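You operate a simulated robot arm through the tools that you are given. There is no shell and no other tool. Be economical: measure what you need, move in short steps, check, and stop when the job is done.

You run a simulated robot arm. Do the job below in one go: nothing can be reset, and whatever is moved stays where it is left.

Task
Set dryer 1 to warm and low air and fit the diffuser on it.
Fine: its socket stays off; stand it on the diffuser on the drying board.

The check looks at the end state, three seconds after you hand in, the way a careful person would. Anything else that was tipped, shoved, dropped, spilled or broken makes it a failure.

Robot
A 6-joint arm with a two-finger parallel gripper, fixed in place. Base frame: the origin is at the foot of the arm, x ahead of it, y to its left, z up; the work surface is at about z = 0.83. Readings come in m, degrees, newtons and seconds.
With the tool pointing down near the work surface it reaches from about 0.24 to 0.64 m from the base axis. Its first joint turns from -66.0 to 66.0 degrees. Payload 2.7 kg.
Tool frame: the origin (TCP) lies between the finger pads and is the grasp point; the fingertips stand 0.023 m ahead of it; z points along the fingers, y is the line along which they close. Largest opening 0.094 m; finger width 0.038, thickness 0.01; the body of the gripper, 0.054 by 0.096 m, starts 0.039 m behind the TCP.
Orientation is that of the tool frame in the base frame, as a unit quaternion [w, x, y, z]. With the fingers straight down and closing along the base's y, the tool's x points along the base's -x, its y along +y and its z along -z.

Tools
- The arm moves only by the tool apply_moves. Its argument "plan" is one flat list of numbers, 7 for each row, row after row: the shift along the base's x, y, z in m, then the turn, a rotation vector about the base's x, y, z in degrees, then the gripper command, from -1 (fully open) to 1 (shut), values between in proportion. In form: [tx, ty, tz, rx, ry, rz, hand, tx, ty, tz, rx, ry, rz, hand, ...]. A call has 1 to 10 rows; each row shifts and turns the commanded pose from where the row before left it. A row lasts 0.2 s, in which the tool goes at most 0.05 m and 8.6 degrees; a call with a longer step from one row to the next is refused whole, and so is a gripper value outside its range. A pose out of reach is approached as far as the arm can. The call stops where the force on the tool passes 70 N (or 10 N more than at its start, if that is more) or the arm is blocked; 0.2 s more then pass. Each finger travels about 0.045 m/s and halts on what it meets, pressing with about 35 N; the grip force reading is that of the motor and also rises with nothing between the fingers. The clock runs only during rows and for 0.2 s after the last one: add rows that do not move to give the fingers time. The reply holds the time, the measured pose of the TCP, the force on the tool along the base axes, the opening and the grip force, in the units named above and with some noise.
- Cameras (640 x 400 px; columns grow to the right, rows downward): "scene" is fixed at [0.0887, -0.4448, 1.4094]; the picture's right is [0.63, -0.78, 0.00], its down [-0.42, -0.34, -0.84] and it looks along [0.65, 0.53, -0.54] (base axes); focal length 214 px, centre (320, 200). "wrist" rides on the gripper at [-0.039, 0, -0.044] in the tool frame; the picture's right is [0.00, -1.00, 0.00], its down [0.97, 0.00, -0.24] and it looks along [0.24, 0.00, 0.97] (tool axes); focal length 218 px, centre (320, 200). There is no depth. A picture from a camera that has moved, and an enlarged one, comes with that camera's place and axes in the base frame and with its lens.
- snapshot(camera): a new picture of that camera. It takes no simulated time.
- enlarge(camera, box): a new picture of the part [left, top, right, bottom] of that camera's present view, enlarged. It takes no simulated time.
- hand_in(): hands the job in; it is judged then, once.

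Work in short steps. Places have to be worked out from the pictures, the camera data and where the tool is seen: move nearer, look again, correct. Check each grasp and each placing, and mend what went wrong. You have 120 turns and 76 pictures in all, those below and enlarged ones among them. Open the gripper and draw the arm clear of the work before you hand the job in, unless the task says otherwise; then end with one line.

The tools are called as a command line: name --argument value ..., lists and objects as JSON in quotes. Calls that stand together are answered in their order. apply_moves: Moves the arm, as the interface text tells. Its arguments: {"type":"object","properties":{"plan":{"type":"array","items":{"type":"number"}}},"required":["plan"]} The other tools are called the same way: snapshot (camera) takes a picture; enlarge (camera, box) takes an enlarged picture of a part of a camera's view; hand_in () hands the job in.

At the start:

```text
time_s: 0.0
tcp_pos: [0.2779, -0.0919, 1.3353]
tcp_rot: [0.001, -0.001, 1.0, 0.0]
contact_force: [-0.3, 0.3, -0.1]
opening: 0.0942
grip_force: 0.0
```

scene: 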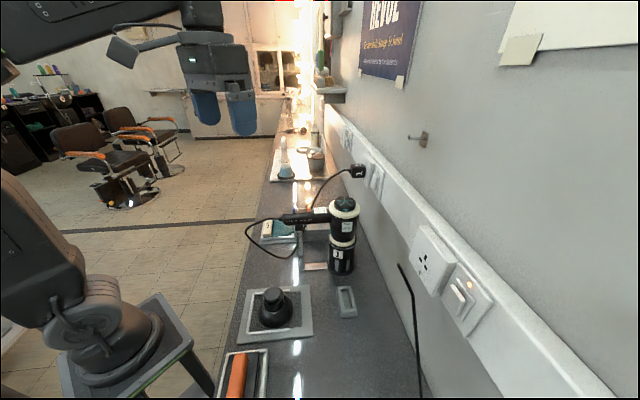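
wrist: 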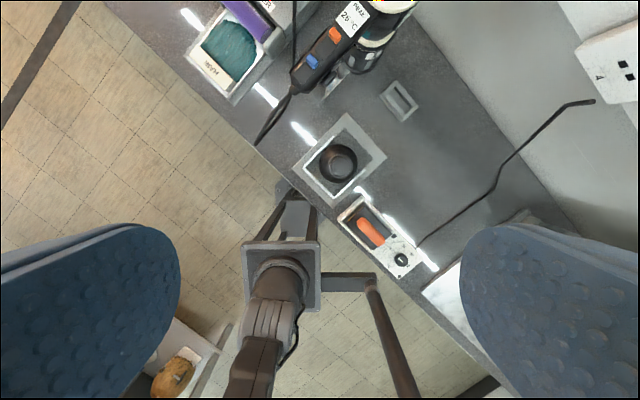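

I'll take closer looks at the dryer area and the counter before moving.

enlarge --camera "scene" --box '[230, 140, 390, 240]'

enlarge --camera "scene" --box '[220, 190, 380, 290]'

enlarge --camera "scene" --box '[200, 270, 520, 400]'

enlarge --camera "wrist" --box '[180, 0, 480, 188]'

```text
4.00 times, centred on (310, 190) of scene
camera zoom: at [0.0887, -0.4448, 1.4094], right [0.63, -0.78, 0.0], down [-0.42, -0.34, -0.84], along [0.65, 0.53, -0.54], focal length 858 px, centre (360, 240)
```

zoom: 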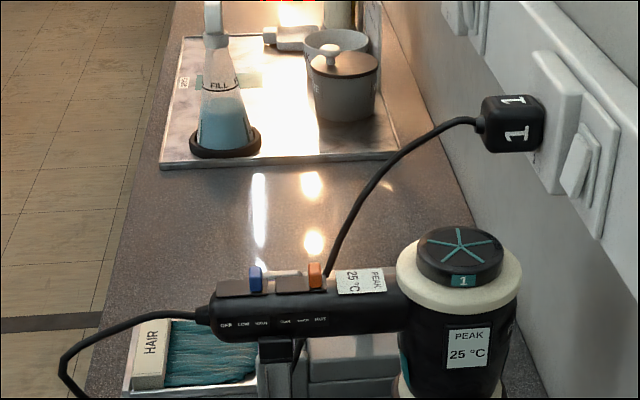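

```text
4.00 times, centred on (300, 240) of scene
camera zoom: at [0.0887, -0.4448, 1.4094], right [0.63, -0.78, 0.0], down [-0.42, -0.34, -0.84], along [0.65, 0.53, -0.54], focal length 858 px, centre (400, 40)
```

zoom: 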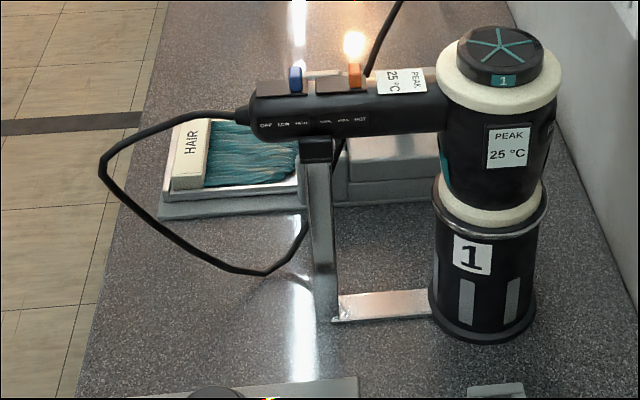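

```text
2.00 times, centred on (360, 335) of scene
camera zoom: at [0.0887, -0.4448, 1.4094], right [0.63, -0.78, 0.0], down [-0.42, -0.34, -0.84], along [0.65, 0.53, -0.54], focal length 429 px, centre (240, -70)
```

zoom: 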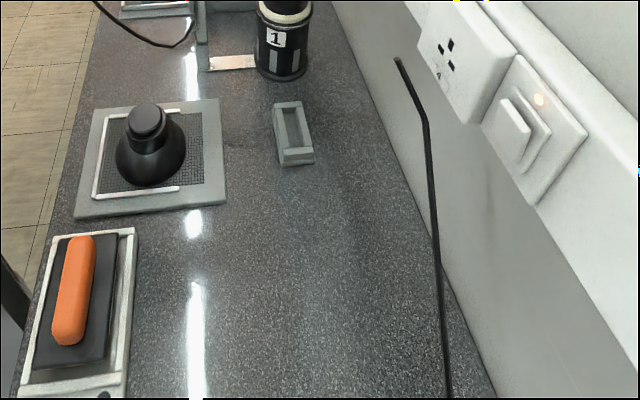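

```text
2.13 times, centred on (330, 94) of wrist
camera zoom: at [0.3173, -0.093, 1.3784], right [0.0, -1.0, 0.0], down [-0.97, 0.0, 0.24], along [-0.24, 0.0, -0.97], focal length 464 px, centre (299, 426)
```

zoom: 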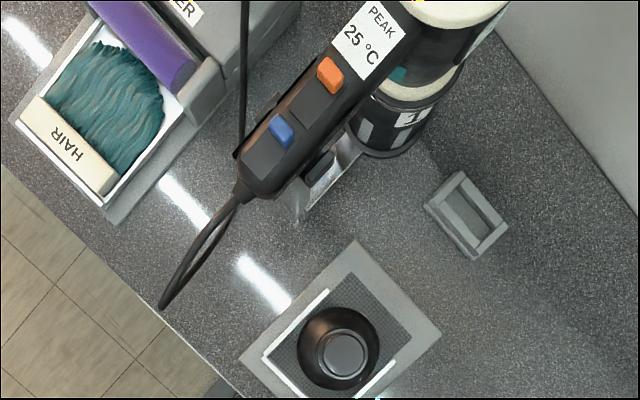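

The dryer sits nozzle-down in its holder, with both sliders on top of the handle apparently one step too high (HIGH, HOT). I go above the switches at about (0.44,-0.095) with the fingers turned to close along the handle, and look.

apply_moves --plan '[0.027, 0, -0.022, 0, 0, 7.5, -1, 0.027, 0, -0.022, 0, 0, 7.5, -1, 0.027, 0, -0.022, 0, 0, 7.5, -1, 0.027, 0, -0.022, 0, 0, 7.5, -1, 0.027, 0, -0.022, 0, 0, 7.5, -1, 0.027, 0, -0.022, 0, 0, 7.5, -1, 0, 0, 0, 0, 0, 0, -1]'

snapshot --camera "wrist"

snapshot --camera "scene"

```text
time_s: 1.6
tcp_pos: [0.4407, -0.0939, 1.2006]
tcp_rot: [0.0, -0.384, 0.923, 0.0]
contact_force: [0.3, 0.5, -0.1]
opening: 0.0942
grip_force: 0.0
```

```text
69 pictures are left
camera wrist: at [0.4681, -0.0655, 1.2458], right [0.71, -0.71, 0.0], down [-0.68, -0.69, 0.24], along [-0.17, -0.17, -0.97], focal length 218 px, centre (320, 200)
```

wrist: 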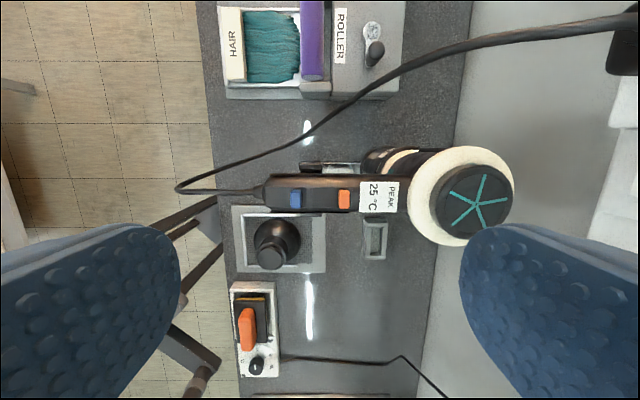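

```text
68 pictures are left
```

scene: 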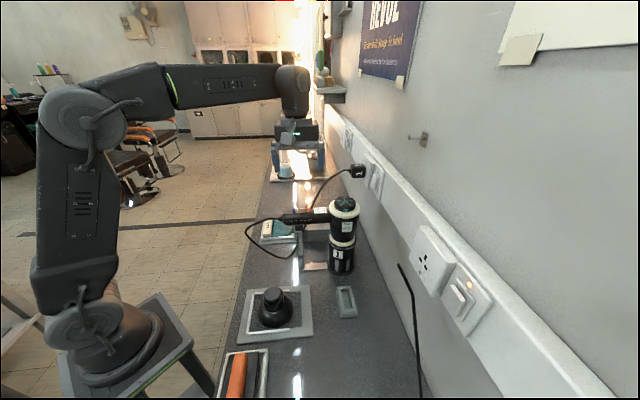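

Now enlarging the handle to read slider positions.

enlarge --camera "wrist" --box '[240, 150, 420, 262]'

enlarge --camera "scene" --box '[275, 190, 355, 240]'

enlarge --camera "wrist" --box '[210, 190, 430, 328]'

```text
3.56 times, centred on (330, 206) of wrist
camera zoom: at [0.4681, -0.0655, 1.2458], right [0.71, -0.71, 0.0], down [-0.68, -0.69, 0.24], along [-0.17, -0.17, -0.97], focal length 776 px, centre (284, 179)
```

zoom: 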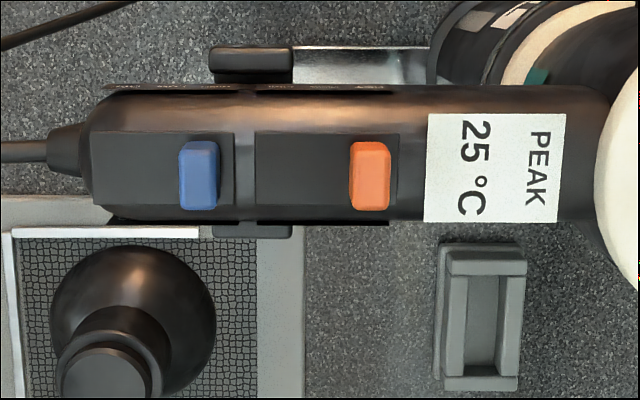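

```text
8.00 times, centred on (315, 215) of scene
camera zoom: at [0.0888, -0.4448, 1.4094], right [0.63, -0.78, 0.0], down [-0.42, -0.34, -0.84], along [0.65, 0.53, -0.54], focal length 1716 px, centre (360, 80)
```

zoom: 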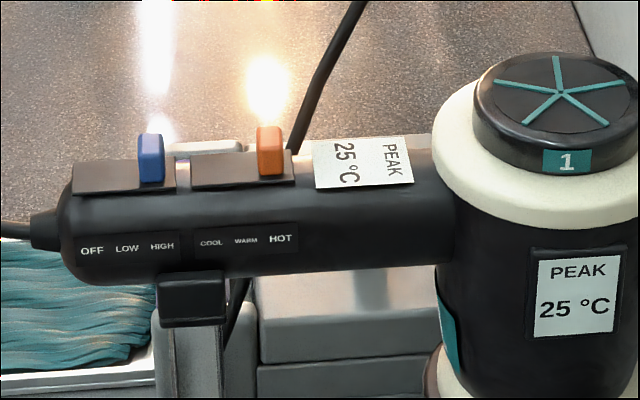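

```text
2.90 times, centred on (320, 259) of wrist
camera zoom: at [0.4681, -0.0655, 1.2458], right [0.71, -0.71, 0.0], down [-0.68, -0.69, 0.24], along [-0.17, -0.17, -0.97], focal length 633 px, centre (320, 29)
```

zoom: 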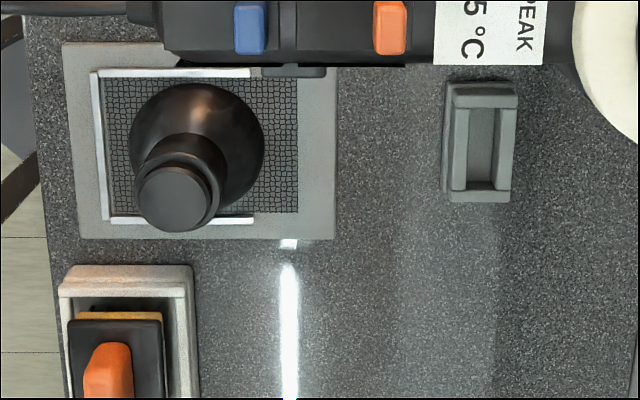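

Sliders read HIGH and HOT; the middle slot positions (LOW/WARM) are about 1 cm toward the cord end. Blue knob judged at (0.424,-0.082, top 1.07). I descend to hover over it with fingers part-closed.

apply_moves --plan '[-0.0084, 0.006, -0.03, 0, 0, 0, 0.36, -0.0084, 0.006, -0.03, 0, 0, 0, 0.36, 0, 0, -0.02, 0, 0, 0, 0.36, 0, 0, 0, 0, 0, 0, 0.36, 0, 0, 0, 0, 0, 0, 0.36]'

snapshot --camera "wrist"

enlarge --camera "scene" --box '[260, 160, 356, 220]'

```text
time_s: 2.8
tcp_pos: [0.4226, -0.0803, 1.1227]
tcp_rot: [0.001, -0.383, 0.924, 0.0]
contact_force: [0.3, -0.2, 0.0]
opening: 0.03
grip_force: 0.0
```

```text
64 pictures are left
camera wrist: at [0.4511, -0.0533, 1.1662], right [0.71, -0.71, 0.0], down [-0.69, -0.69, 0.24], along [-0.17, -0.17, -0.97], focal length 218 px, centre (320, 200)
```

wrist: 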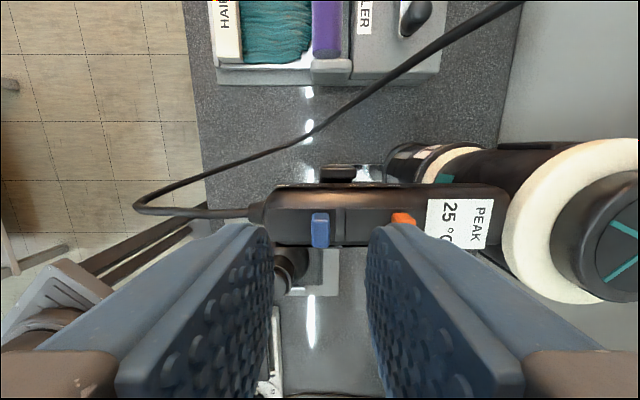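

```text
6.67 times, centred on (308, 190) of scene
camera zoom: at [0.0887, -0.4448, 1.4094], right [0.63, -0.78, 0.0], down [-0.42, -0.34, -0.84], along [0.65, 0.53, -0.54], focal length 1430 px, centre (400, 267)
```

zoom: 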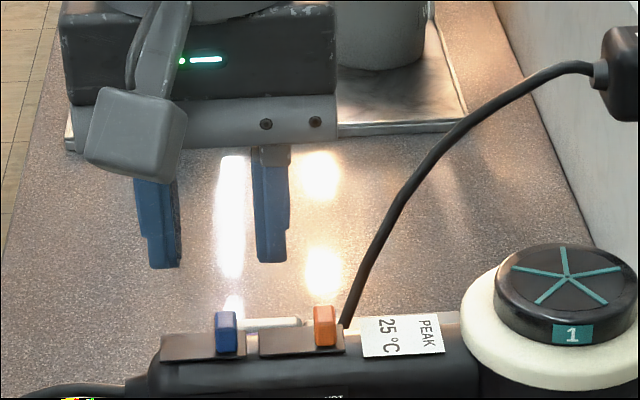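

Aligned over the blue knob. I lower so the tips reach z≈1.06 and close on the knob.

apply_moves --plan '[0.0005, 0, -0.015, 0, 0, 0, 0.36, 0, 0, -0.013, 0, 0, 0, 0.36, 0, 0, -0.011, 0, 0, 0, 0.36, 0, 0, 0, 0, 0, 0, 0.36]'

enlarge --camera "scene" --box '[260, 175, 340, 225]'

```text
time_s: 3.8
tcp_pos: [0.4245, -0.0816, 1.0825]
tcp_rot: [0.0, -0.383, 0.924, 0.0]
contact_force: [0.4, 0.7, 0.5]
opening: 0.0303
grip_force: 0.0
```

```text
8.00 times, centred on (300, 200) of scene
camera zoom: at [0.0887, -0.4448, 1.4094], right [0.63, -0.78, 0.0], down [-0.42, -0.34, -0.84], along [0.65, 0.53, -0.54], focal length 1716 px, centre (480, 200)
```

zoom: 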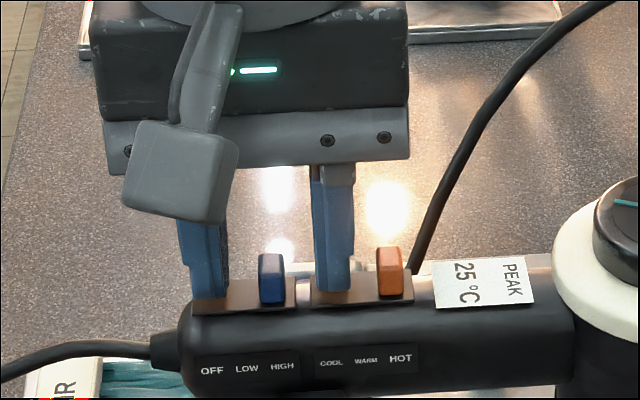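

Fingers straddle the blue knob with tips just above the handle. Closing.

apply_moves --plan '[0, 0, 0, 0, 0, 0, 0.6, 0, 0, 0, 0, 0, 0, 0.85, 0, 0, 0, 0, 0, 0, 0.85, 0, 0, 0, 0, 0, 0, 0.85]'

enlarge --camera "scene" --box '[260, 175, 340, 225]'

```text
time_s: 4.8
tcp_pos: [0.4228, -0.0815, 1.0832]
tcp_rot: [0.001, -0.383, 0.924, 0.0]
contact_force: [0.8, 0.9, -0.1]
opening: 0.0081
grip_force: 1.3
```

```text
8.00 times, centred on (300, 200) of scene
camera zoom: at [0.0887, -0.4448, 1.4094], right [0.63, -0.78, 0.0], down [-0.42, -0.34, -0.84], along [0.65, 0.53, -0.54], focal length 1716 px, centre (480, 200)
```

zoom: 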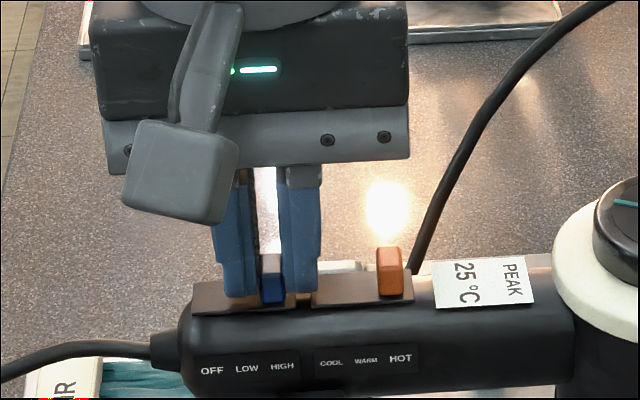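

Knob held (0.008 opening). Moving it 9.7 mm toward the cord end.

apply_moves --plan '[-0.0035, 0.0035, 0, 0, 0, 0, 0.85, -0.0034, 0.0034, 0, 0, 0, 0, 0.85, 0, 0, 0, 0, 0, 0, 0.85]'

enlarge --camera "scene" --box '[260, 175, 340, 225]'

```text
time_s: 5.6
tcp_pos: [0.417, -0.0743, 1.0839]
tcp_rot: [0.0, -0.382, 0.924, 0.0]
contact_force: [-0.4, -1.0, 0.4]
opening: 0.0084
grip_force: 5.5
```

```text
8.00 times, centred on (300, 200) of scene
camera zoom: at [0.0887, -0.4448, 1.4094], right [0.63, -0.78, 0.0], down [-0.42, -0.34, -0.84], along [0.65, 0.53, -0.54], focal length 1716 px, centre (480, 200)
```

zoom: 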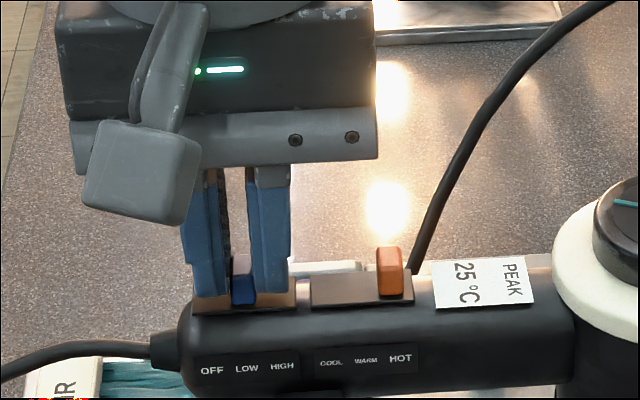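

Blue sits at mid-slot (LOW). Release, rise, and go over the orange knob.

apply_moves --plan '[0, 0, 0, 0, 0, 0, 0.5, 0, 0, 0, 0, 0, 0, 0.36, 0, 0, 0, 0, 0, 0, 0.36, 0, 0, 0.02, 0, 0, 0, 0.36, 0, 0, 0.02, 0, 0, 0, 0.36, 0.018, -0.018, 0, 0, 0, 0, 0.36, 0.0175, -0.0175, 0, 0, 0, 0, 0.36, 0, 0, 0, 0, 0, 0, 0.36]'

snapshot --camera "wrist"

enlarge --camera "scene" --box '[270, 175, 350, 225]'

```text
time_s: 7.4
tcp_pos: [0.453, -0.11, 1.1241]
tcp_rot: [0.0, -0.383, 0.924, 0.0]
contact_force: [-0.8, 0.9, 0.6]
opening: 0.0301
grip_force: 0.0
```

```text
59 pictures are left
camera wrist: at [0.48, -0.082, 1.1673], right [0.71, -0.71, 0.0], down [-0.69, -0.69, 0.24], along [-0.17, -0.17, -0.97], focal length 218 px, centre (320, 200)
```

wrist: 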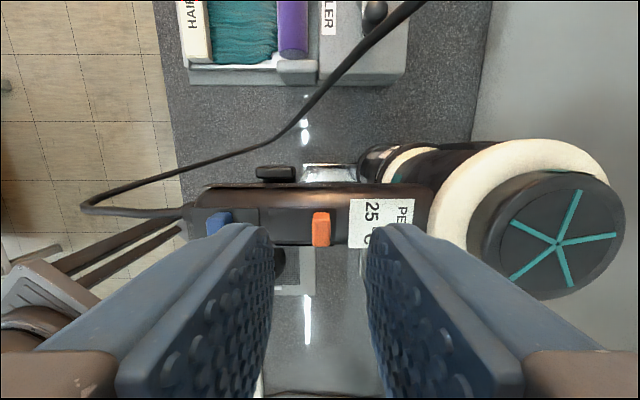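

```text
8.00 times, centred on (310, 200) of scene
camera zoom: at [0.0887, -0.4448, 1.4094], right [0.63, -0.78, 0.0], down [-0.42, -0.34, -0.84], along [0.65, 0.53, -0.54], focal length 1716 px, centre (400, 200)
```

zoom: 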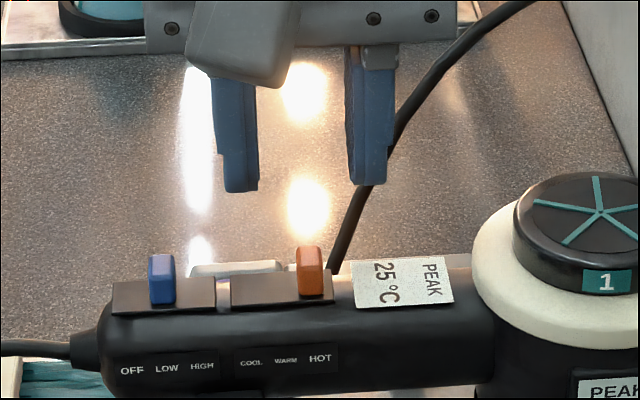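

Centered on the orange knob, body clears the cap. Lower and grip.

apply_moves --plan '[0, 0, -0.015, 0, 0, 0, 0.36, 0, 0, -0.013, 0, 0, 0, 0.36, 0, 0, -0.012, 0, 0, 0, 0.36, 0, 0, 0, 0, 0, 0, 0.36, 0, 0, 0, 0, 0, 0, 0.6, 0, 0, 0, 0, 0, 0, 0.85, 0, 0, 0, 0, 0, 0, 0.85, 0, 0, 0, 0, 0, 0, 0.85]'

enlarge --camera "scene" --box '[270, 175, 350, 225]'

```text
time_s: 9.2
tcp_pos: [0.4528, -0.1096, 1.0831]
tcp_rot: [0.0, -0.382, 0.924, 0.0]
contact_force: [0.4, -0.4, -0.2]
opening: 0.0082
grip_force: 0.9
```

```text
8.00 times, centred on (310, 200) of scene
camera zoom: at [0.0888, -0.4449, 1.4094], right [0.63, -0.78, 0.0], down [-0.42, -0.34, -0.84], along [0.65, 0.53, -0.54], focal length 1716 px, centre (400, 200)
```

zoom: 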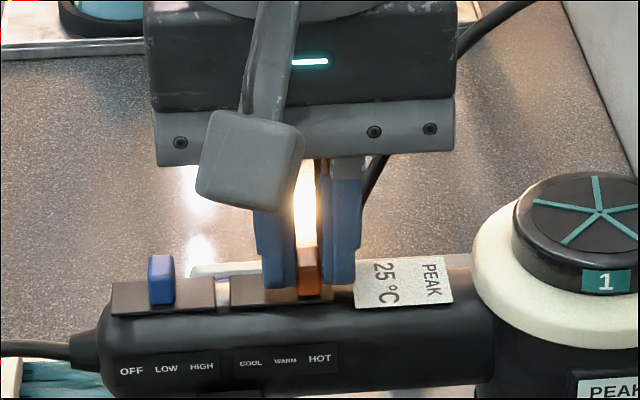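

Held; move it about 9.4 mm toward the cord end, then release and rise.

apply_moves --plan '[-0.0034, 0.0034, 0, 0, 0, 0, 0.85, -0.0033, 0.0033, 0, 0, 0, 0, 0.85, 0, 0, 0, 0, 0, 0, 0.85, 0, 0, 0, 0, 0, 0, 0.5, 0, 0, 0, 0, 0, 0, 0.36, 0, 0, 0, 0, 0, 0, 0.36, 0, 0, 0.02, 0, 0, 0, 0.36, 0, 0, 0.04, 0, 0, 0, 0.36, 0, 0, 0.04, 0, 0, 0, 0.36]'

enlarge --camera "scene" --box '[270, 175, 350, 225]'

snapshot --camera "wrist"

```text
time_s: 11.2
tcp_pos: [0.4442, -0.1028, 1.1841]
tcp_rot: [0.0, -0.383, 0.924, 0.0]
contact_force: [0.1, 0.6, -0.5]
opening: 0.03
grip_force: 0.0
```

```text
8.00 times, centred on (310, 200) of scene
camera zoom: at [0.0887, -0.4448, 1.4094], right [0.63, -0.78, 0.0], down [-0.42, -0.34, -0.84], along [0.65, 0.53, -0.54], focal length 1716 px, centre (400, 200)
```

zoom: 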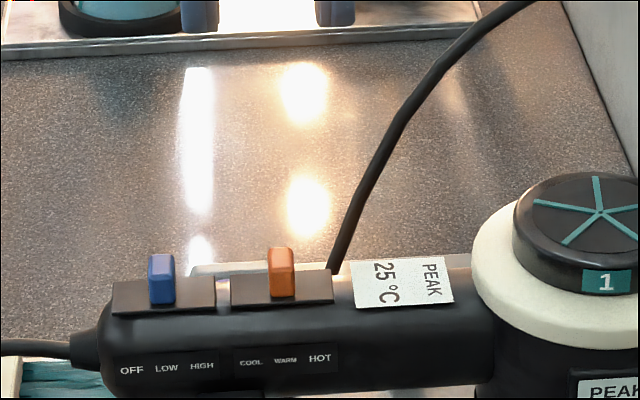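

```text
55 pictures are left
camera wrist: at [0.4724, -0.0757, 1.2271], right [0.71, -0.71, 0.0], down [-0.69, -0.69, 0.24], along [-0.17, -0.17, -0.97], focal length 218 px, centre (320, 200)
```

wrist: 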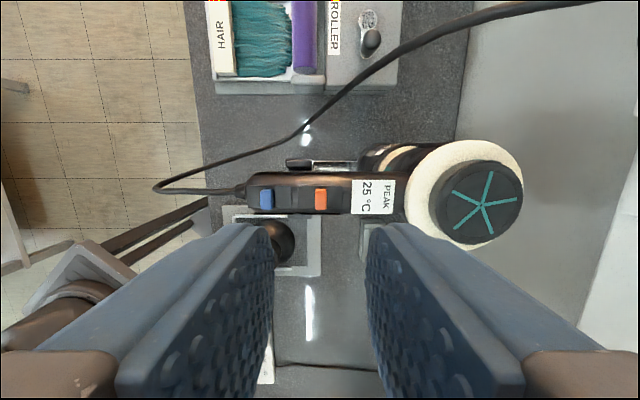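

Both sliders sit at mid-slot (LOW, WARM). Now I rise and turn 90° so the fingers close across the handle, over the spot between orange knob and barrel at about (0.474,-0.133).

apply_moves --plan '[0, 0, 0.02, 0, 0, 0, 0, 0, 0, 0, 0, 0, 8.5, -0.5, 0, 0, 0, 0, 0, 8.5, -1, 0, 0, 0, 0, 0, 8.5, -1, 0, 0, 0, 0, 0, 8.5, -1, 0, 0, 0, 0, 0, 8.5, -1, 0, 0, 0, 0, 0, 8.5, -1, 0, 0, 0, 0, 0, 8.5, -1, 0, 0, 0, 0, 0, 8.5, -1, 0, 0, 0, 0, 0, 8.5, -1]'

apply_moves --plan '[0.01, -0.01, 0, 0, 0, 8.5, -1, 0.0098, -0.0102, 0, 0, 0, 5, -1, 0.01, -0.01, 0, 0, 0, 0, -1, 0, 0, 0, 0, 0, 0, -1]'

snapshot --camera "wrist"

snapshot --camera "scene"

```text
time_s: 13.4
tcp_pos: [0.4458, -0.1028, 1.2028]
tcp_rot: [-0.001, 0.873, -0.487, 0.0]
contact_force: [0.5, -0.8, 0.3]
opening: 0.0943
grip_force: 0.2
```

```text
time_s: 14.4
tcp_pos: [0.4751, -0.1321, 1.2032]
tcp_rot: [0.0, 0.924, -0.382, 0.0]
contact_force: [-0.5, -0.1, 0.1]
opening: 0.0938
grip_force: 0.1
```

```text
54 pictures are left
camera wrist: at [0.4486, -0.1054, 1.2476], right [0.71, 0.71, 0.0], down [0.69, -0.69, 0.24], along [0.17, -0.17, -0.97], focal length 218 px, centre (320, 200)
```

wrist: 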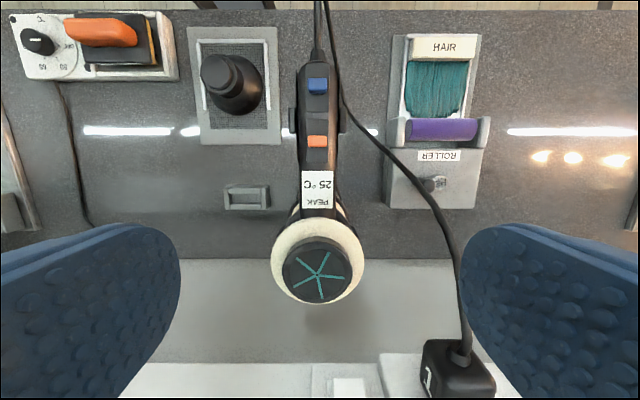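

```text
53 pictures are left
```

scene: 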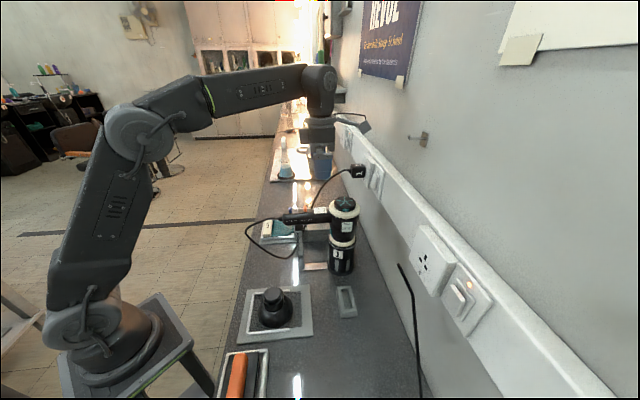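

The scene shows a bracket on the gripper near the wall side; I check its clearance.

enlarge --camera "scene" --box '[280, 90, 400, 165]'

```text
5.33 times, centred on (340, 128) of scene
camera zoom: at [0.0887, -0.4448, 1.4094], right [0.63, -0.78, 0.0], down [-0.42, -0.34, -0.84], along [0.65, 0.53, -0.54], focal length 1144 px, centre (213, 587)
```

zoom: 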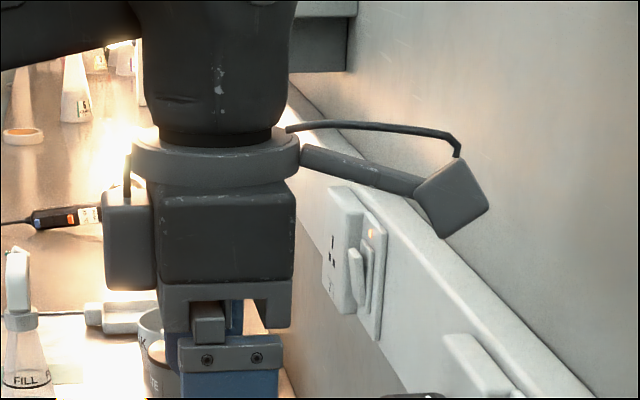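

Bracket clears the cap by my estimate (~2 cm at grasp height). Handle is centred under the gripper; descend partway and check.

apply_moves --plan '[0, 0, -0.04, 0, 0, 0, -1, 0, 0, -0.04, 0, 0, 0, -1, 0, 0, -0.03, 0, 0, 0, -1, 0, 0, 0, 0, 0, 0, -1]'

snapshot --camera "wrist"

enlarge --camera "scene" --box '[270, 140, 390, 215]'

```text
time_s: 15.4
tcp_pos: [0.4756, -0.1324, 1.0923]
tcp_rot: [0.0, 0.924, -0.382, 0.001]
contact_force: [-0.3, 0.4, 0.4]
opening: 0.094
grip_force: 0.1
```

```text
51 pictures are left
camera wrist: at [0.4488, -0.1045, 1.1369], right [0.71, 0.71, 0.0], down [0.69, -0.69, 0.24], along [0.17, -0.17, -0.97], focal length 218 px, centre (320, 200)
```

wrist: 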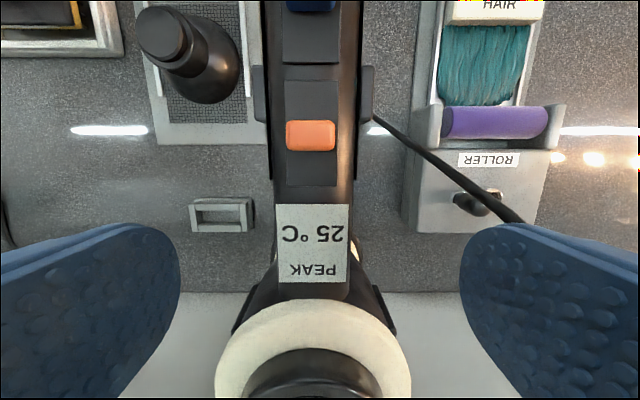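

```text
5.33 times, centred on (330, 178) of scene
camera zoom: at [0.0887, -0.4448, 1.4094], right [0.63, -0.78, 0.0], down [-0.42, -0.34, -0.84], along [0.65, 0.53, -0.54], focal length 1144 px, centre (267, 320)
```

zoom: 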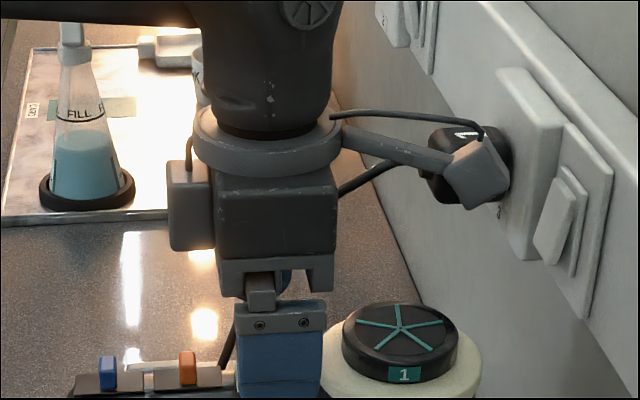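

Slight recentre (−4 mm in x) and descend to z≈1.046 around the handle, then check.

apply_moves --plan '[-0.004, 0, -0.01, 0, 0, 0, -1, 0, 0, -0.015, 0, 0, 0, -1, 0, 0, -0.012, 0, 0, 0, -1, 0, 0, -0.009, 0, 0, 0, -1, 0, 0, 0, 0, 0, 0, -1]'

snapshot --camera "wrist"

enlarge --camera "scene" --box '[270, 160, 390, 235]'

```text
time_s: 16.6
tcp_pos: [0.4717, -0.1331, 1.0466]
tcp_rot: [0.0, 0.924, -0.383, 0.001]
contact_force: [-0.2, 0.4, 0.5]
opening: 0.094
grip_force: 0.1
```

```text
49 pictures are left
camera wrist: at [0.444, -0.1053, 1.0914], right [0.71, 0.71, 0.0], down [0.69, -0.69, 0.24], along [0.17, -0.17, -0.97], focal length 218 px, centre (320, 200)
```

wrist: 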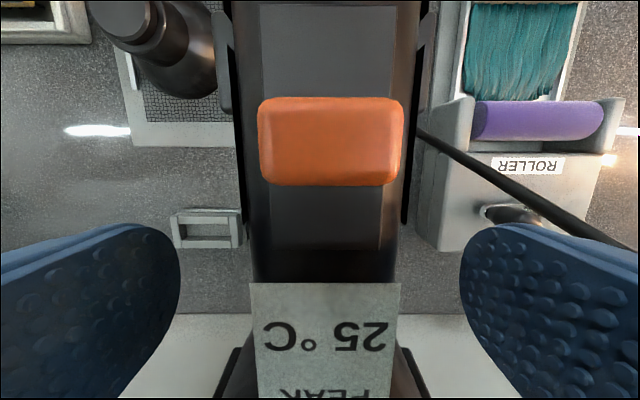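

```text
5.33 times, centred on (330, 198) of scene
camera zoom: at [0.0887, -0.4448, 1.4094], right [0.63, -0.78, 0.0], down [-0.42, -0.34, -0.84], along [0.65, 0.53, -0.54], focal length 1144 px, centre (267, 213)
```

zoom: 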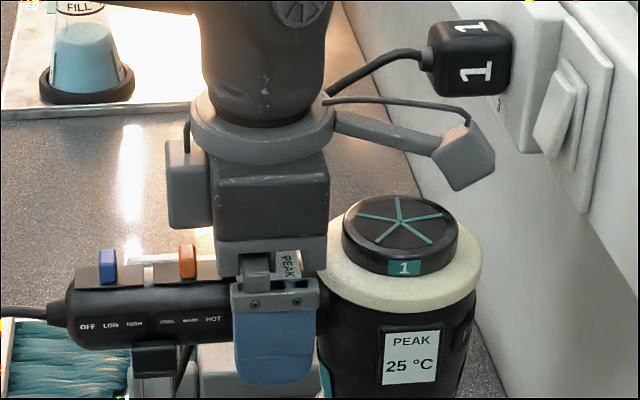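

Fingers straddle the handle cleanly. Closing the grip.

apply_moves --plan '[0, 0, 0, 0, 0, 0, -0.5, 0, 0, 0, 0, 0, 0, 0, 0, 0, 0, 0, 0, 0, 0.3, 0, 0, 0, 0, 0, 0, 0.6, 0, 0, 0, 0, 0, 0, 1, 0, 0, 0, 0, 0, 0, 1]'

enlarge --camera "scene" --box '[270, 160, 390, 235]'

```text
time_s: 18.0
tcp_pos: [0.4711, -0.1315, 1.0485]
tcp_rot: [0.0, 0.924, -0.384, 0.0]
contact_force: [1.9, 0.8, 1.0]
opening: 0.0361
grip_force: 35.3
```

```text
5.33 times, centred on (330, 198) of scene
camera zoom: at [0.0888, -0.4448, 1.4094], right [0.63, -0.78, 0.0], down [-0.42, -0.34, -0.84], along [0.65, 0.53, -0.54], focal length 1144 px, centre (267, 213)
```

zoom: 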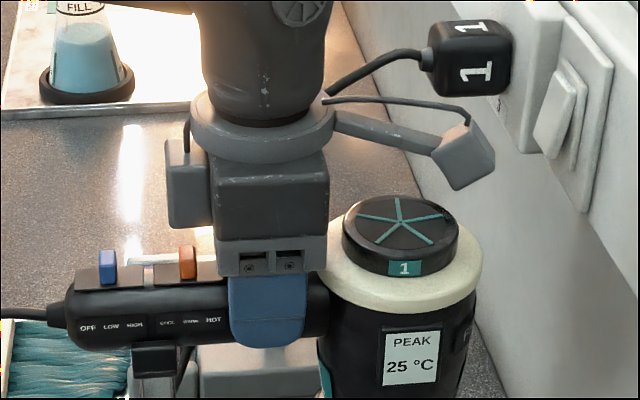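

Gripped at 36 mm with full force. Lift straight up slowly.

apply_moves --plan '[0, 0, 0.005, 0, 0, 0, 1, 0, 0, 0.005, 0, 0, 0, 1, 0, 0, 0.01, 0, 0, 0, 1, 0, 0, 0.01, 0, 0, 0, 1, 0, 0, 0, 0, 0, 0, 1]'

enlarge --camera "scene" --box '[250, 160, 410, 280]'

```text
time_s: 19.2
tcp_pos: [0.4713, -0.1338, 1.0789]
tcp_rot: [0.0, 0.924, -0.382, 0.0]
contact_force: [-0.5, 0.4, -6.7]
opening: 0.036
grip_force: 35.4
```

```text
3.33 times, centred on (330, 220) of scene
camera zoom: at [0.0888, -0.4449, 1.4094], right [0.63, -0.78, 0.0], down [-0.42, -0.34, -0.84], along [0.65, 0.53, -0.54], focal length 715 px, centre (287, 133)
```

zoom: 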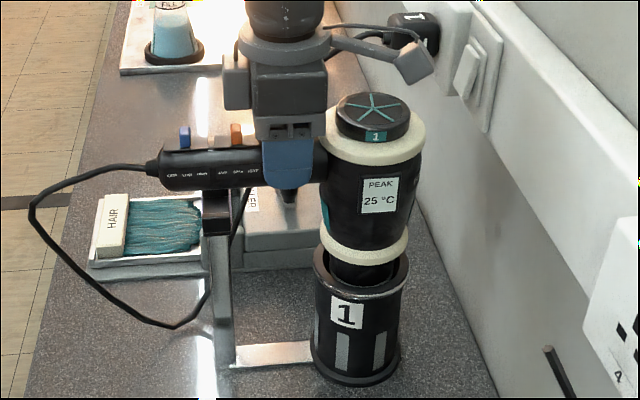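

Dryer lifts (≈6.7 N) and stays level. Continue up.

apply_moves --plan '[0, 0, 0.015, 0, 0, 0, 1, 0, 0, 0.02, 0, 0, 0, 1, 0, 0, 0.02, 0, 0, 0, 1, 0, 0, 0.02, 0, 0, 0, 1, 0, 0, 0.02, 0, 0, 0, 1, 0, 0, 0, 0, 0, 0, 1]'

enlarge --camera "scene" --box '[240, 120, 400, 280]'

snapshot --camera "wrist"

```text
time_s: 20.6
tcp_pos: [0.4722, -0.1334, 1.1718]
tcp_rot: [0.001, 0.924, -0.383, 0.0]
contact_force: [-0.2, 0.5, -6.4]
opening: 0.0355
grip_force: 35.0
```

```text
2.50 times, centred on (320, 200) of scene
camera zoom: at [0.0888, -0.4449, 1.4094], right [0.63, -0.78, 0.0], down [-0.42, -0.34, -0.84], along [0.65, 0.53, -0.54], focal length 536 px, centre (320, 200)
```

zoom: 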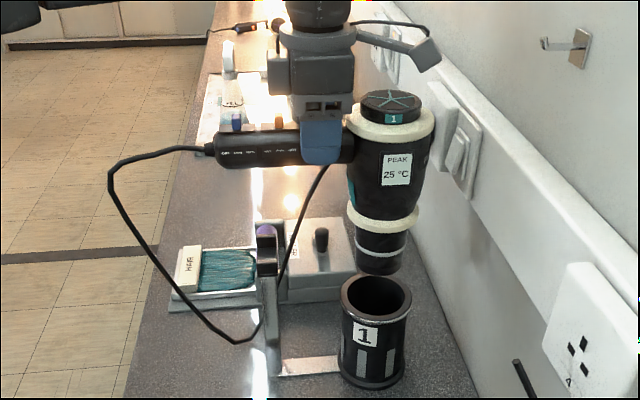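

```text
44 pictures are left
camera wrist: at [0.4444, -0.1055, 1.2159], right [0.71, 0.71, 0.0], down [0.69, -0.69, 0.24], along [0.17, -0.17, -0.97], focal length 218 px, centre (320, 200)
```

wrist: 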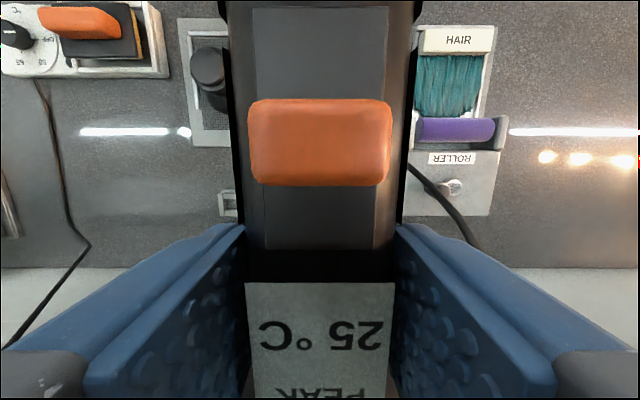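

Nozzle tip is about 0.177 m below the TCP, on an axis ~0.0715 m from it. Now look at the diffuser closely.

enlarge --camera "scene" --box '[230, 270, 330, 350]'

enlarge --camera "scene" --box '[315, 145, 375, 235]'

```text
5.00 times, centred on (280, 310) of scene
camera zoom: at [0.0888, -0.4449, 1.4094], right [0.63, -0.78, 0.0], down [-0.42, -0.34, -0.84], along [0.65, 0.53, -0.54], focal length 1072 px, centre (520, -350)
```

zoom: 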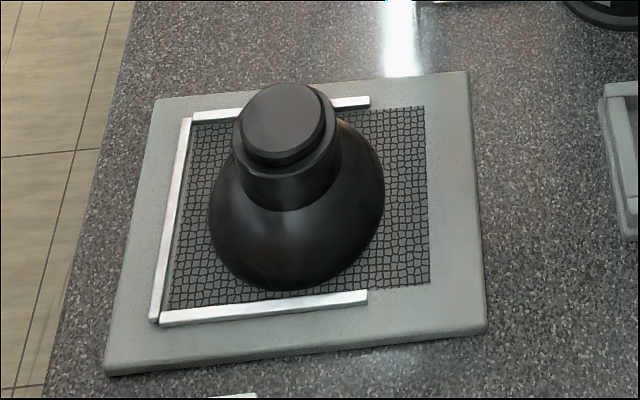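

```text
4.44 times, centred on (345, 190) of scene
camera zoom: at [0.0888, -0.4449, 1.4094], right [0.63, -0.78, 0.0], down [-0.42, -0.34, -0.84], along [0.65, 0.53, -0.54], focal length 953 px, centre (209, 244)
```

zoom: 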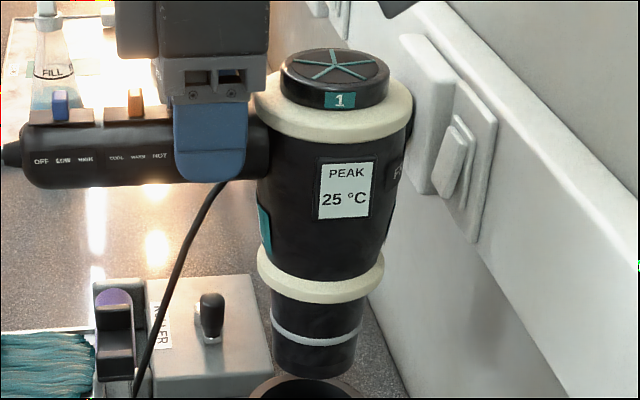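

Spigot of the diffuser triangulates to about (0.273,-0.1375,0.905). I raise the dryer, then carry it there while turning −90° so the handle lies along the counter.

apply_moves --plan '[0, 0, 0.02, 0, 0, 0, 1, 0, 0, 0.02, 0, 0, 0, 1, -0.012, 0.012, 0, 0, 0, 0, 1, -0.015, 0.015, 0, 0, 0, -4, 1, -0.015, 0.01, 0, 0, 0, -6, 1, -0.015, 0.004, 0, 0, 0, -8, 1, -0.015, 0.0, 0, 0, 0, -8, 1, -0.015, 0, 0, 0, 0, -8, 1, -0.015, 0, 0, 0, 0, -8, 1, 0, 0, 0, 0, 0, 0, 1]'

snapshot --camera "scene"

```text
time_s: 22.8
tcp_pos: [0.369, -0.0914, 1.2128]
tcp_rot: [0.0, 0.724, -0.69, 0.0]
contact_force: [0.3, -1.1, -5.3]
opening: 0.0358
grip_force: 35.2
```

```text
41 pictures are left
```

scene: 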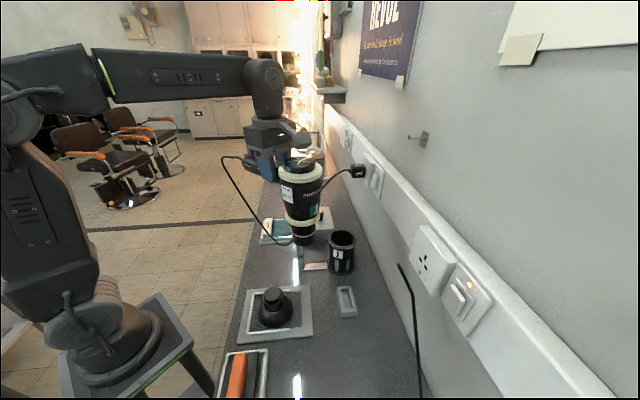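

Going well. Finish the turn and translation, staying high.

apply_moves --plan '[-0.007, 0, 0, 0, 0, -8, 1, -0.008, 0.001, 0, 0, 0, -8, 1, -0.008, 0.001, 0, 0, 0, -8, 1, -0.008, 0.001, 0, 0, 0, -8, 1, -0.007, 0.001, 0, 0, 0, -8, 1, -0.0074, 0.0004, 0, 0, 0, -8, 1, 0, 0, -0.02, 0, 0, 0, 1, 0, 0, -0.02, 0, 0, 0, 1, 0, 0, 0, 0, 0, 0, 1]'

snapshot --camera "scene"

snapshot --camera "wrist"

```text
time_s: 24.8
tcp_pos: [0.3238, -0.0886, 1.1721]
tcp_rot: [0.0, -0.383, 0.924, 0.0]
contact_force: [1.7, -0.4, -6.2]
opening: 0.0357
grip_force: 35.0
```

```text
40 pictures are left
```

scene: 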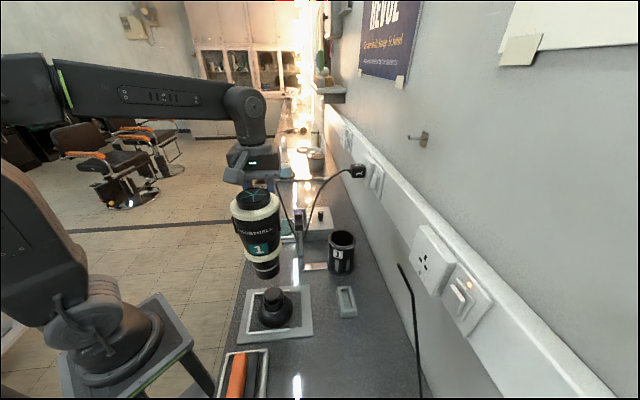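

```text
39 pictures are left
camera wrist: at [0.3521, -0.0604, 1.2154], right [0.71, -0.71, 0.0], down [-0.69, -0.69, 0.24], along [-0.17, -0.17, -0.97], focal length 218 px, centre (320, 200)
```

wrist: 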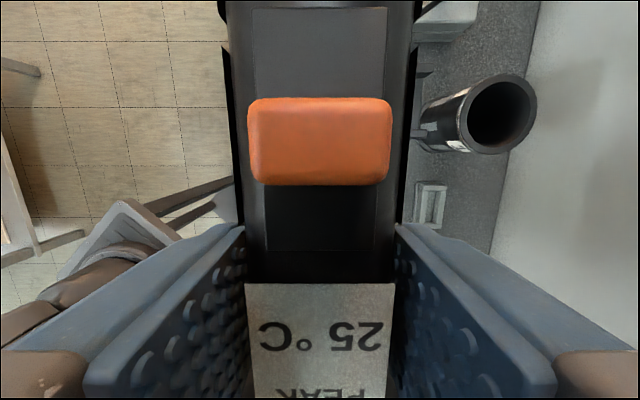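

Enlarging to compare the nozzle with the spigot.

enlarge --camera "scene" --box '[210, 230, 330, 330]'

```text
4.00 times, centred on (270, 280) of scene
camera zoom: at [0.0888, -0.4449, 1.4094], right [0.63, -0.78, 0.0], down [-0.42, -0.34, -0.84], along [0.65, 0.53, -0.54], focal length 858 px, centre (520, -120)
```

zoom: 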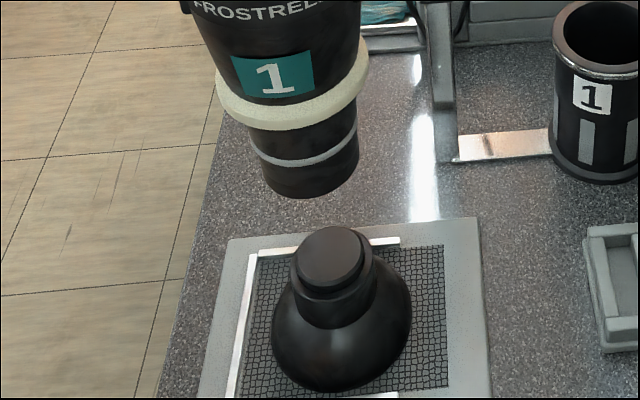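

Predicted and observed nozzle positions agree within ~2 mm. Descend to about 2 cm above the spigot and recheck.

apply_moves --plan '[-0.0012, 0.0008, -0.02, 0, 0, 0, 1, 0, 0, -0.02, 0, 0, 0, 1, 0, 0, -0.015, 0, 0, 0, 1, 0, 0, -0.012, 0, 0, 0, 1, 0, 0, 0, 0, 0, 0, 1]'

enlarge --camera "scene" --box '[240, 250, 320, 320]'

```text
time_s: 26.0
tcp_pos: [0.3222, -0.0883, 1.105]
tcp_rot: [0.0, -0.383, 0.924, 0.0]
contact_force: [0.6, -0.5, -6.1]
opening: 0.0358
grip_force: 35.4
```

```text
5.71 times, centred on (280, 285) of scene
camera zoom: at [0.0888, -0.4449, 1.4094], right [0.63, -0.78, 0.0], down [-0.42, -0.34, -0.84], along [0.65, 0.53, -0.54], focal length 1226 px, centre (549, -286)
```

zoom: 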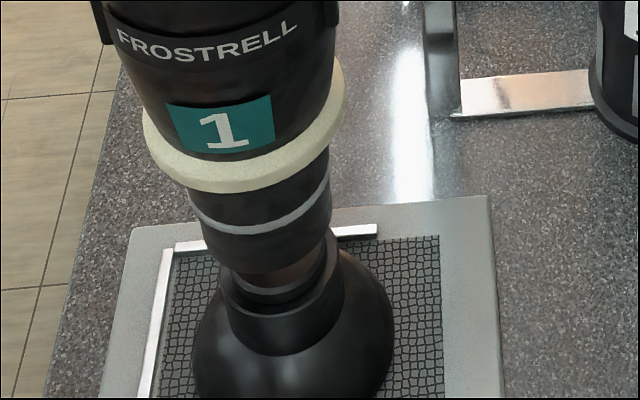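

Laterally aligned within ~1 mm. Descend another 12 mm and check along the depth direction.

apply_moves --plan '[0, 0, -0.006, 0, 0, 0, 1, 0, 0, -0.006, 0, 0, 0, 1, 0, 0, 0, 0, 0, 0, 1]'

enlarge --camera "scene" --box '[250, 265, 302, 311]'

```text
time_s: 26.8
tcp_pos: [0.3227, -0.0876, 1.0928]
tcp_rot: [0.0, -0.382, 0.924, 0.001]
contact_force: [0.4, 0.4, -5.2]
opening: 0.0359
grip_force: 35.3
```

```text
8.70 times, centred on (276, 288) of scene
camera zoom: at [0.0888, -0.4449, 1.4094], right [0.63, -0.78, 0.0], down [-0.42, -0.34, -0.84], along [0.65, 0.53, -0.54], focal length 1865 px, centre (703, -565)
```

zoom: 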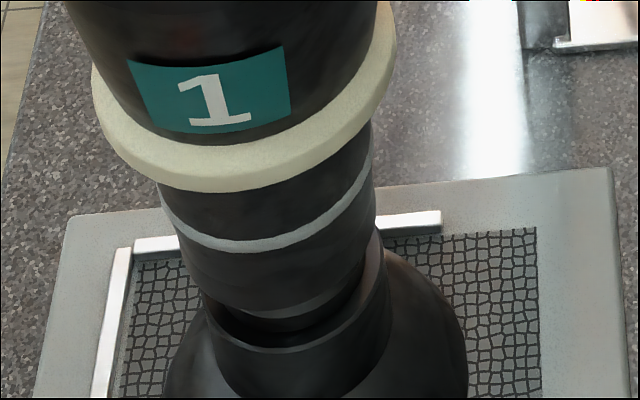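

Within about 1 mm laterally. Lowering in small steps while watching force.

apply_moves --plan '[0.0004, -0.0006, -0.003, 0, 0, 0, 1, 0, 0, -0.003, 0, 0, 0, 1, 0, 0, -0.003, 0, 0, 0, 1, 0, 0, 0, 0, 0, 0, 1]'

enlarge --camera "scene" --box '[250, 265, 302, 311]'

```text
time_s: 27.8
tcp_pos: [0.3234, -0.0872, 1.0846]
tcp_rot: [0.0, -0.383, 0.924, 0.001]
contact_force: [0.2, -0.2, -6.2]
opening: 0.0358
grip_force: 35.1
```

```text
8.70 times, centred on (276, 288) of scene
camera zoom: at [0.0888, -0.4449, 1.4094], right [0.63, -0.78, 0.0], down [-0.42, -0.34, -0.84], along [0.65, 0.53, -0.54], focal length 1865 px, centre (703, -565)
```

zoom: 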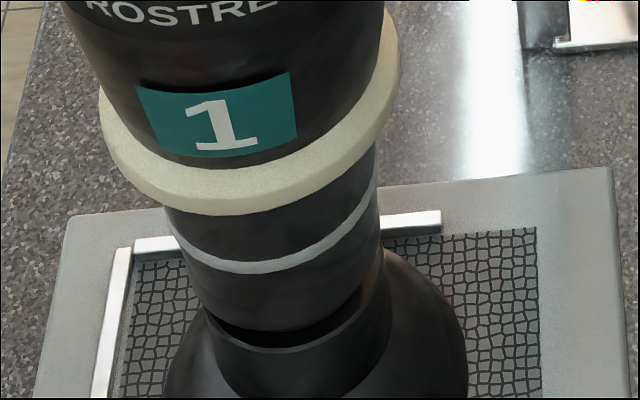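

No contact yet; continue down in 3 mm steps.

apply_moves --plan '[0, 0, -0.003, 0, 0, 0, 1, 0, 0, -0.003, 0, 0, 0, 1, 0, 0, -0.002, 0, 0, 0, 1, 0, 0, 0, 0, 0, 0, 1]'

enlarge --camera "scene" --box '[250, 265, 302, 311]'

```text
time_s: 28.8
tcp_pos: [0.3229, -0.0881, 1.0763]
tcp_rot: [0.0, -0.383, 0.924, 0.001]
contact_force: [0.0, 0.2, -4.8]
opening: 0.0359
grip_force: 35.0
```

```text
8.70 times, centred on (276, 288) of scene
camera zoom: at [0.0888, -0.4449, 1.4094], right [0.63, -0.78, 0.0], down [-0.42, -0.34, -0.84], along [0.65, 0.53, -0.54], focal length 1865 px, centre (703, -565)
```

zoom: 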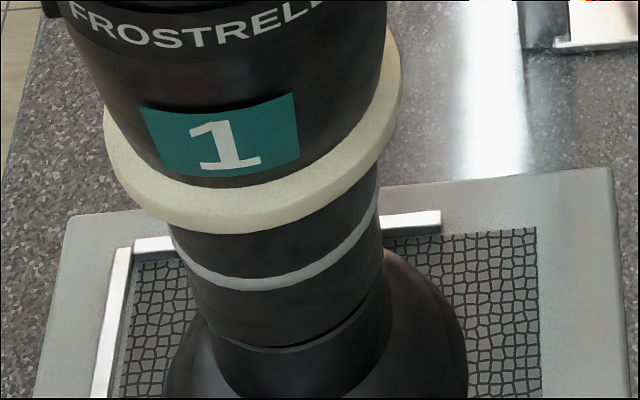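

Nozzle now covers the spigot and nears the collar. Continue down gently.

apply_moves --plan '[0, 0, -0.002, 0, 0, 0, 1, 0, 0, -0.002, 0, 0, 0, 1, 0, 0, 0, 0, 0, 0, 1]'

enlarge --camera "scene" --box '[250, 265, 302, 311]'

```text
time_s: 29.6
tcp_pos: [0.3225, -0.0875, 1.0731]
tcp_rot: [0.0, -0.383, 0.924, 0.0]
contact_force: [0.3, -0.1, -5.2]
opening: 0.0357
grip_force: 34.5
```

```text
8.70 times, centred on (276, 288) of scene
camera zoom: at [0.0888, -0.4449, 1.4094], right [0.63, -0.78, 0.0], down [-0.42, -0.34, -0.84], along [0.65, 0.53, -0.54], focal length 1865 px, centre (703, -565)
```

zoom: 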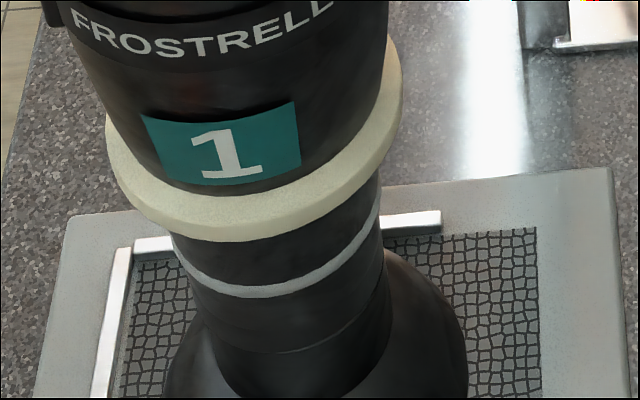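

Rim meets collar in view but no force yet; continue.

apply_moves --plan '[0, 0, -0.002, 0, 0, 0, 1, 0, 0, -0.002, 0, 0, 0, 1, 0, 0, 0, 0, 0, 0, 1]'

enlarge --camera "scene" --box '[250, 265, 302, 311]'

```text
time_s: 30.4
tcp_pos: [0.3239, -0.0873, 1.0697]
tcp_rot: [0.002, -0.383, 0.924, -0.001]
contact_force: [-0.9, 5.0, 22.1]
opening: 0.0359
grip_force: 35.8
```

```text
8.70 times, centred on (276, 288) of scene
camera zoom: at [0.0885, -0.4446, 1.4095], right [0.63, -0.78, 0.0], down [-0.42, -0.34, -0.84], along [0.65, 0.53, -0.54], focal length 1865 px, centre (703, -565)
```

zoom: 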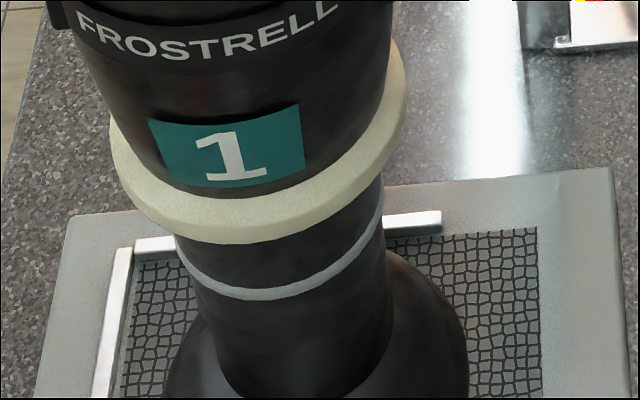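

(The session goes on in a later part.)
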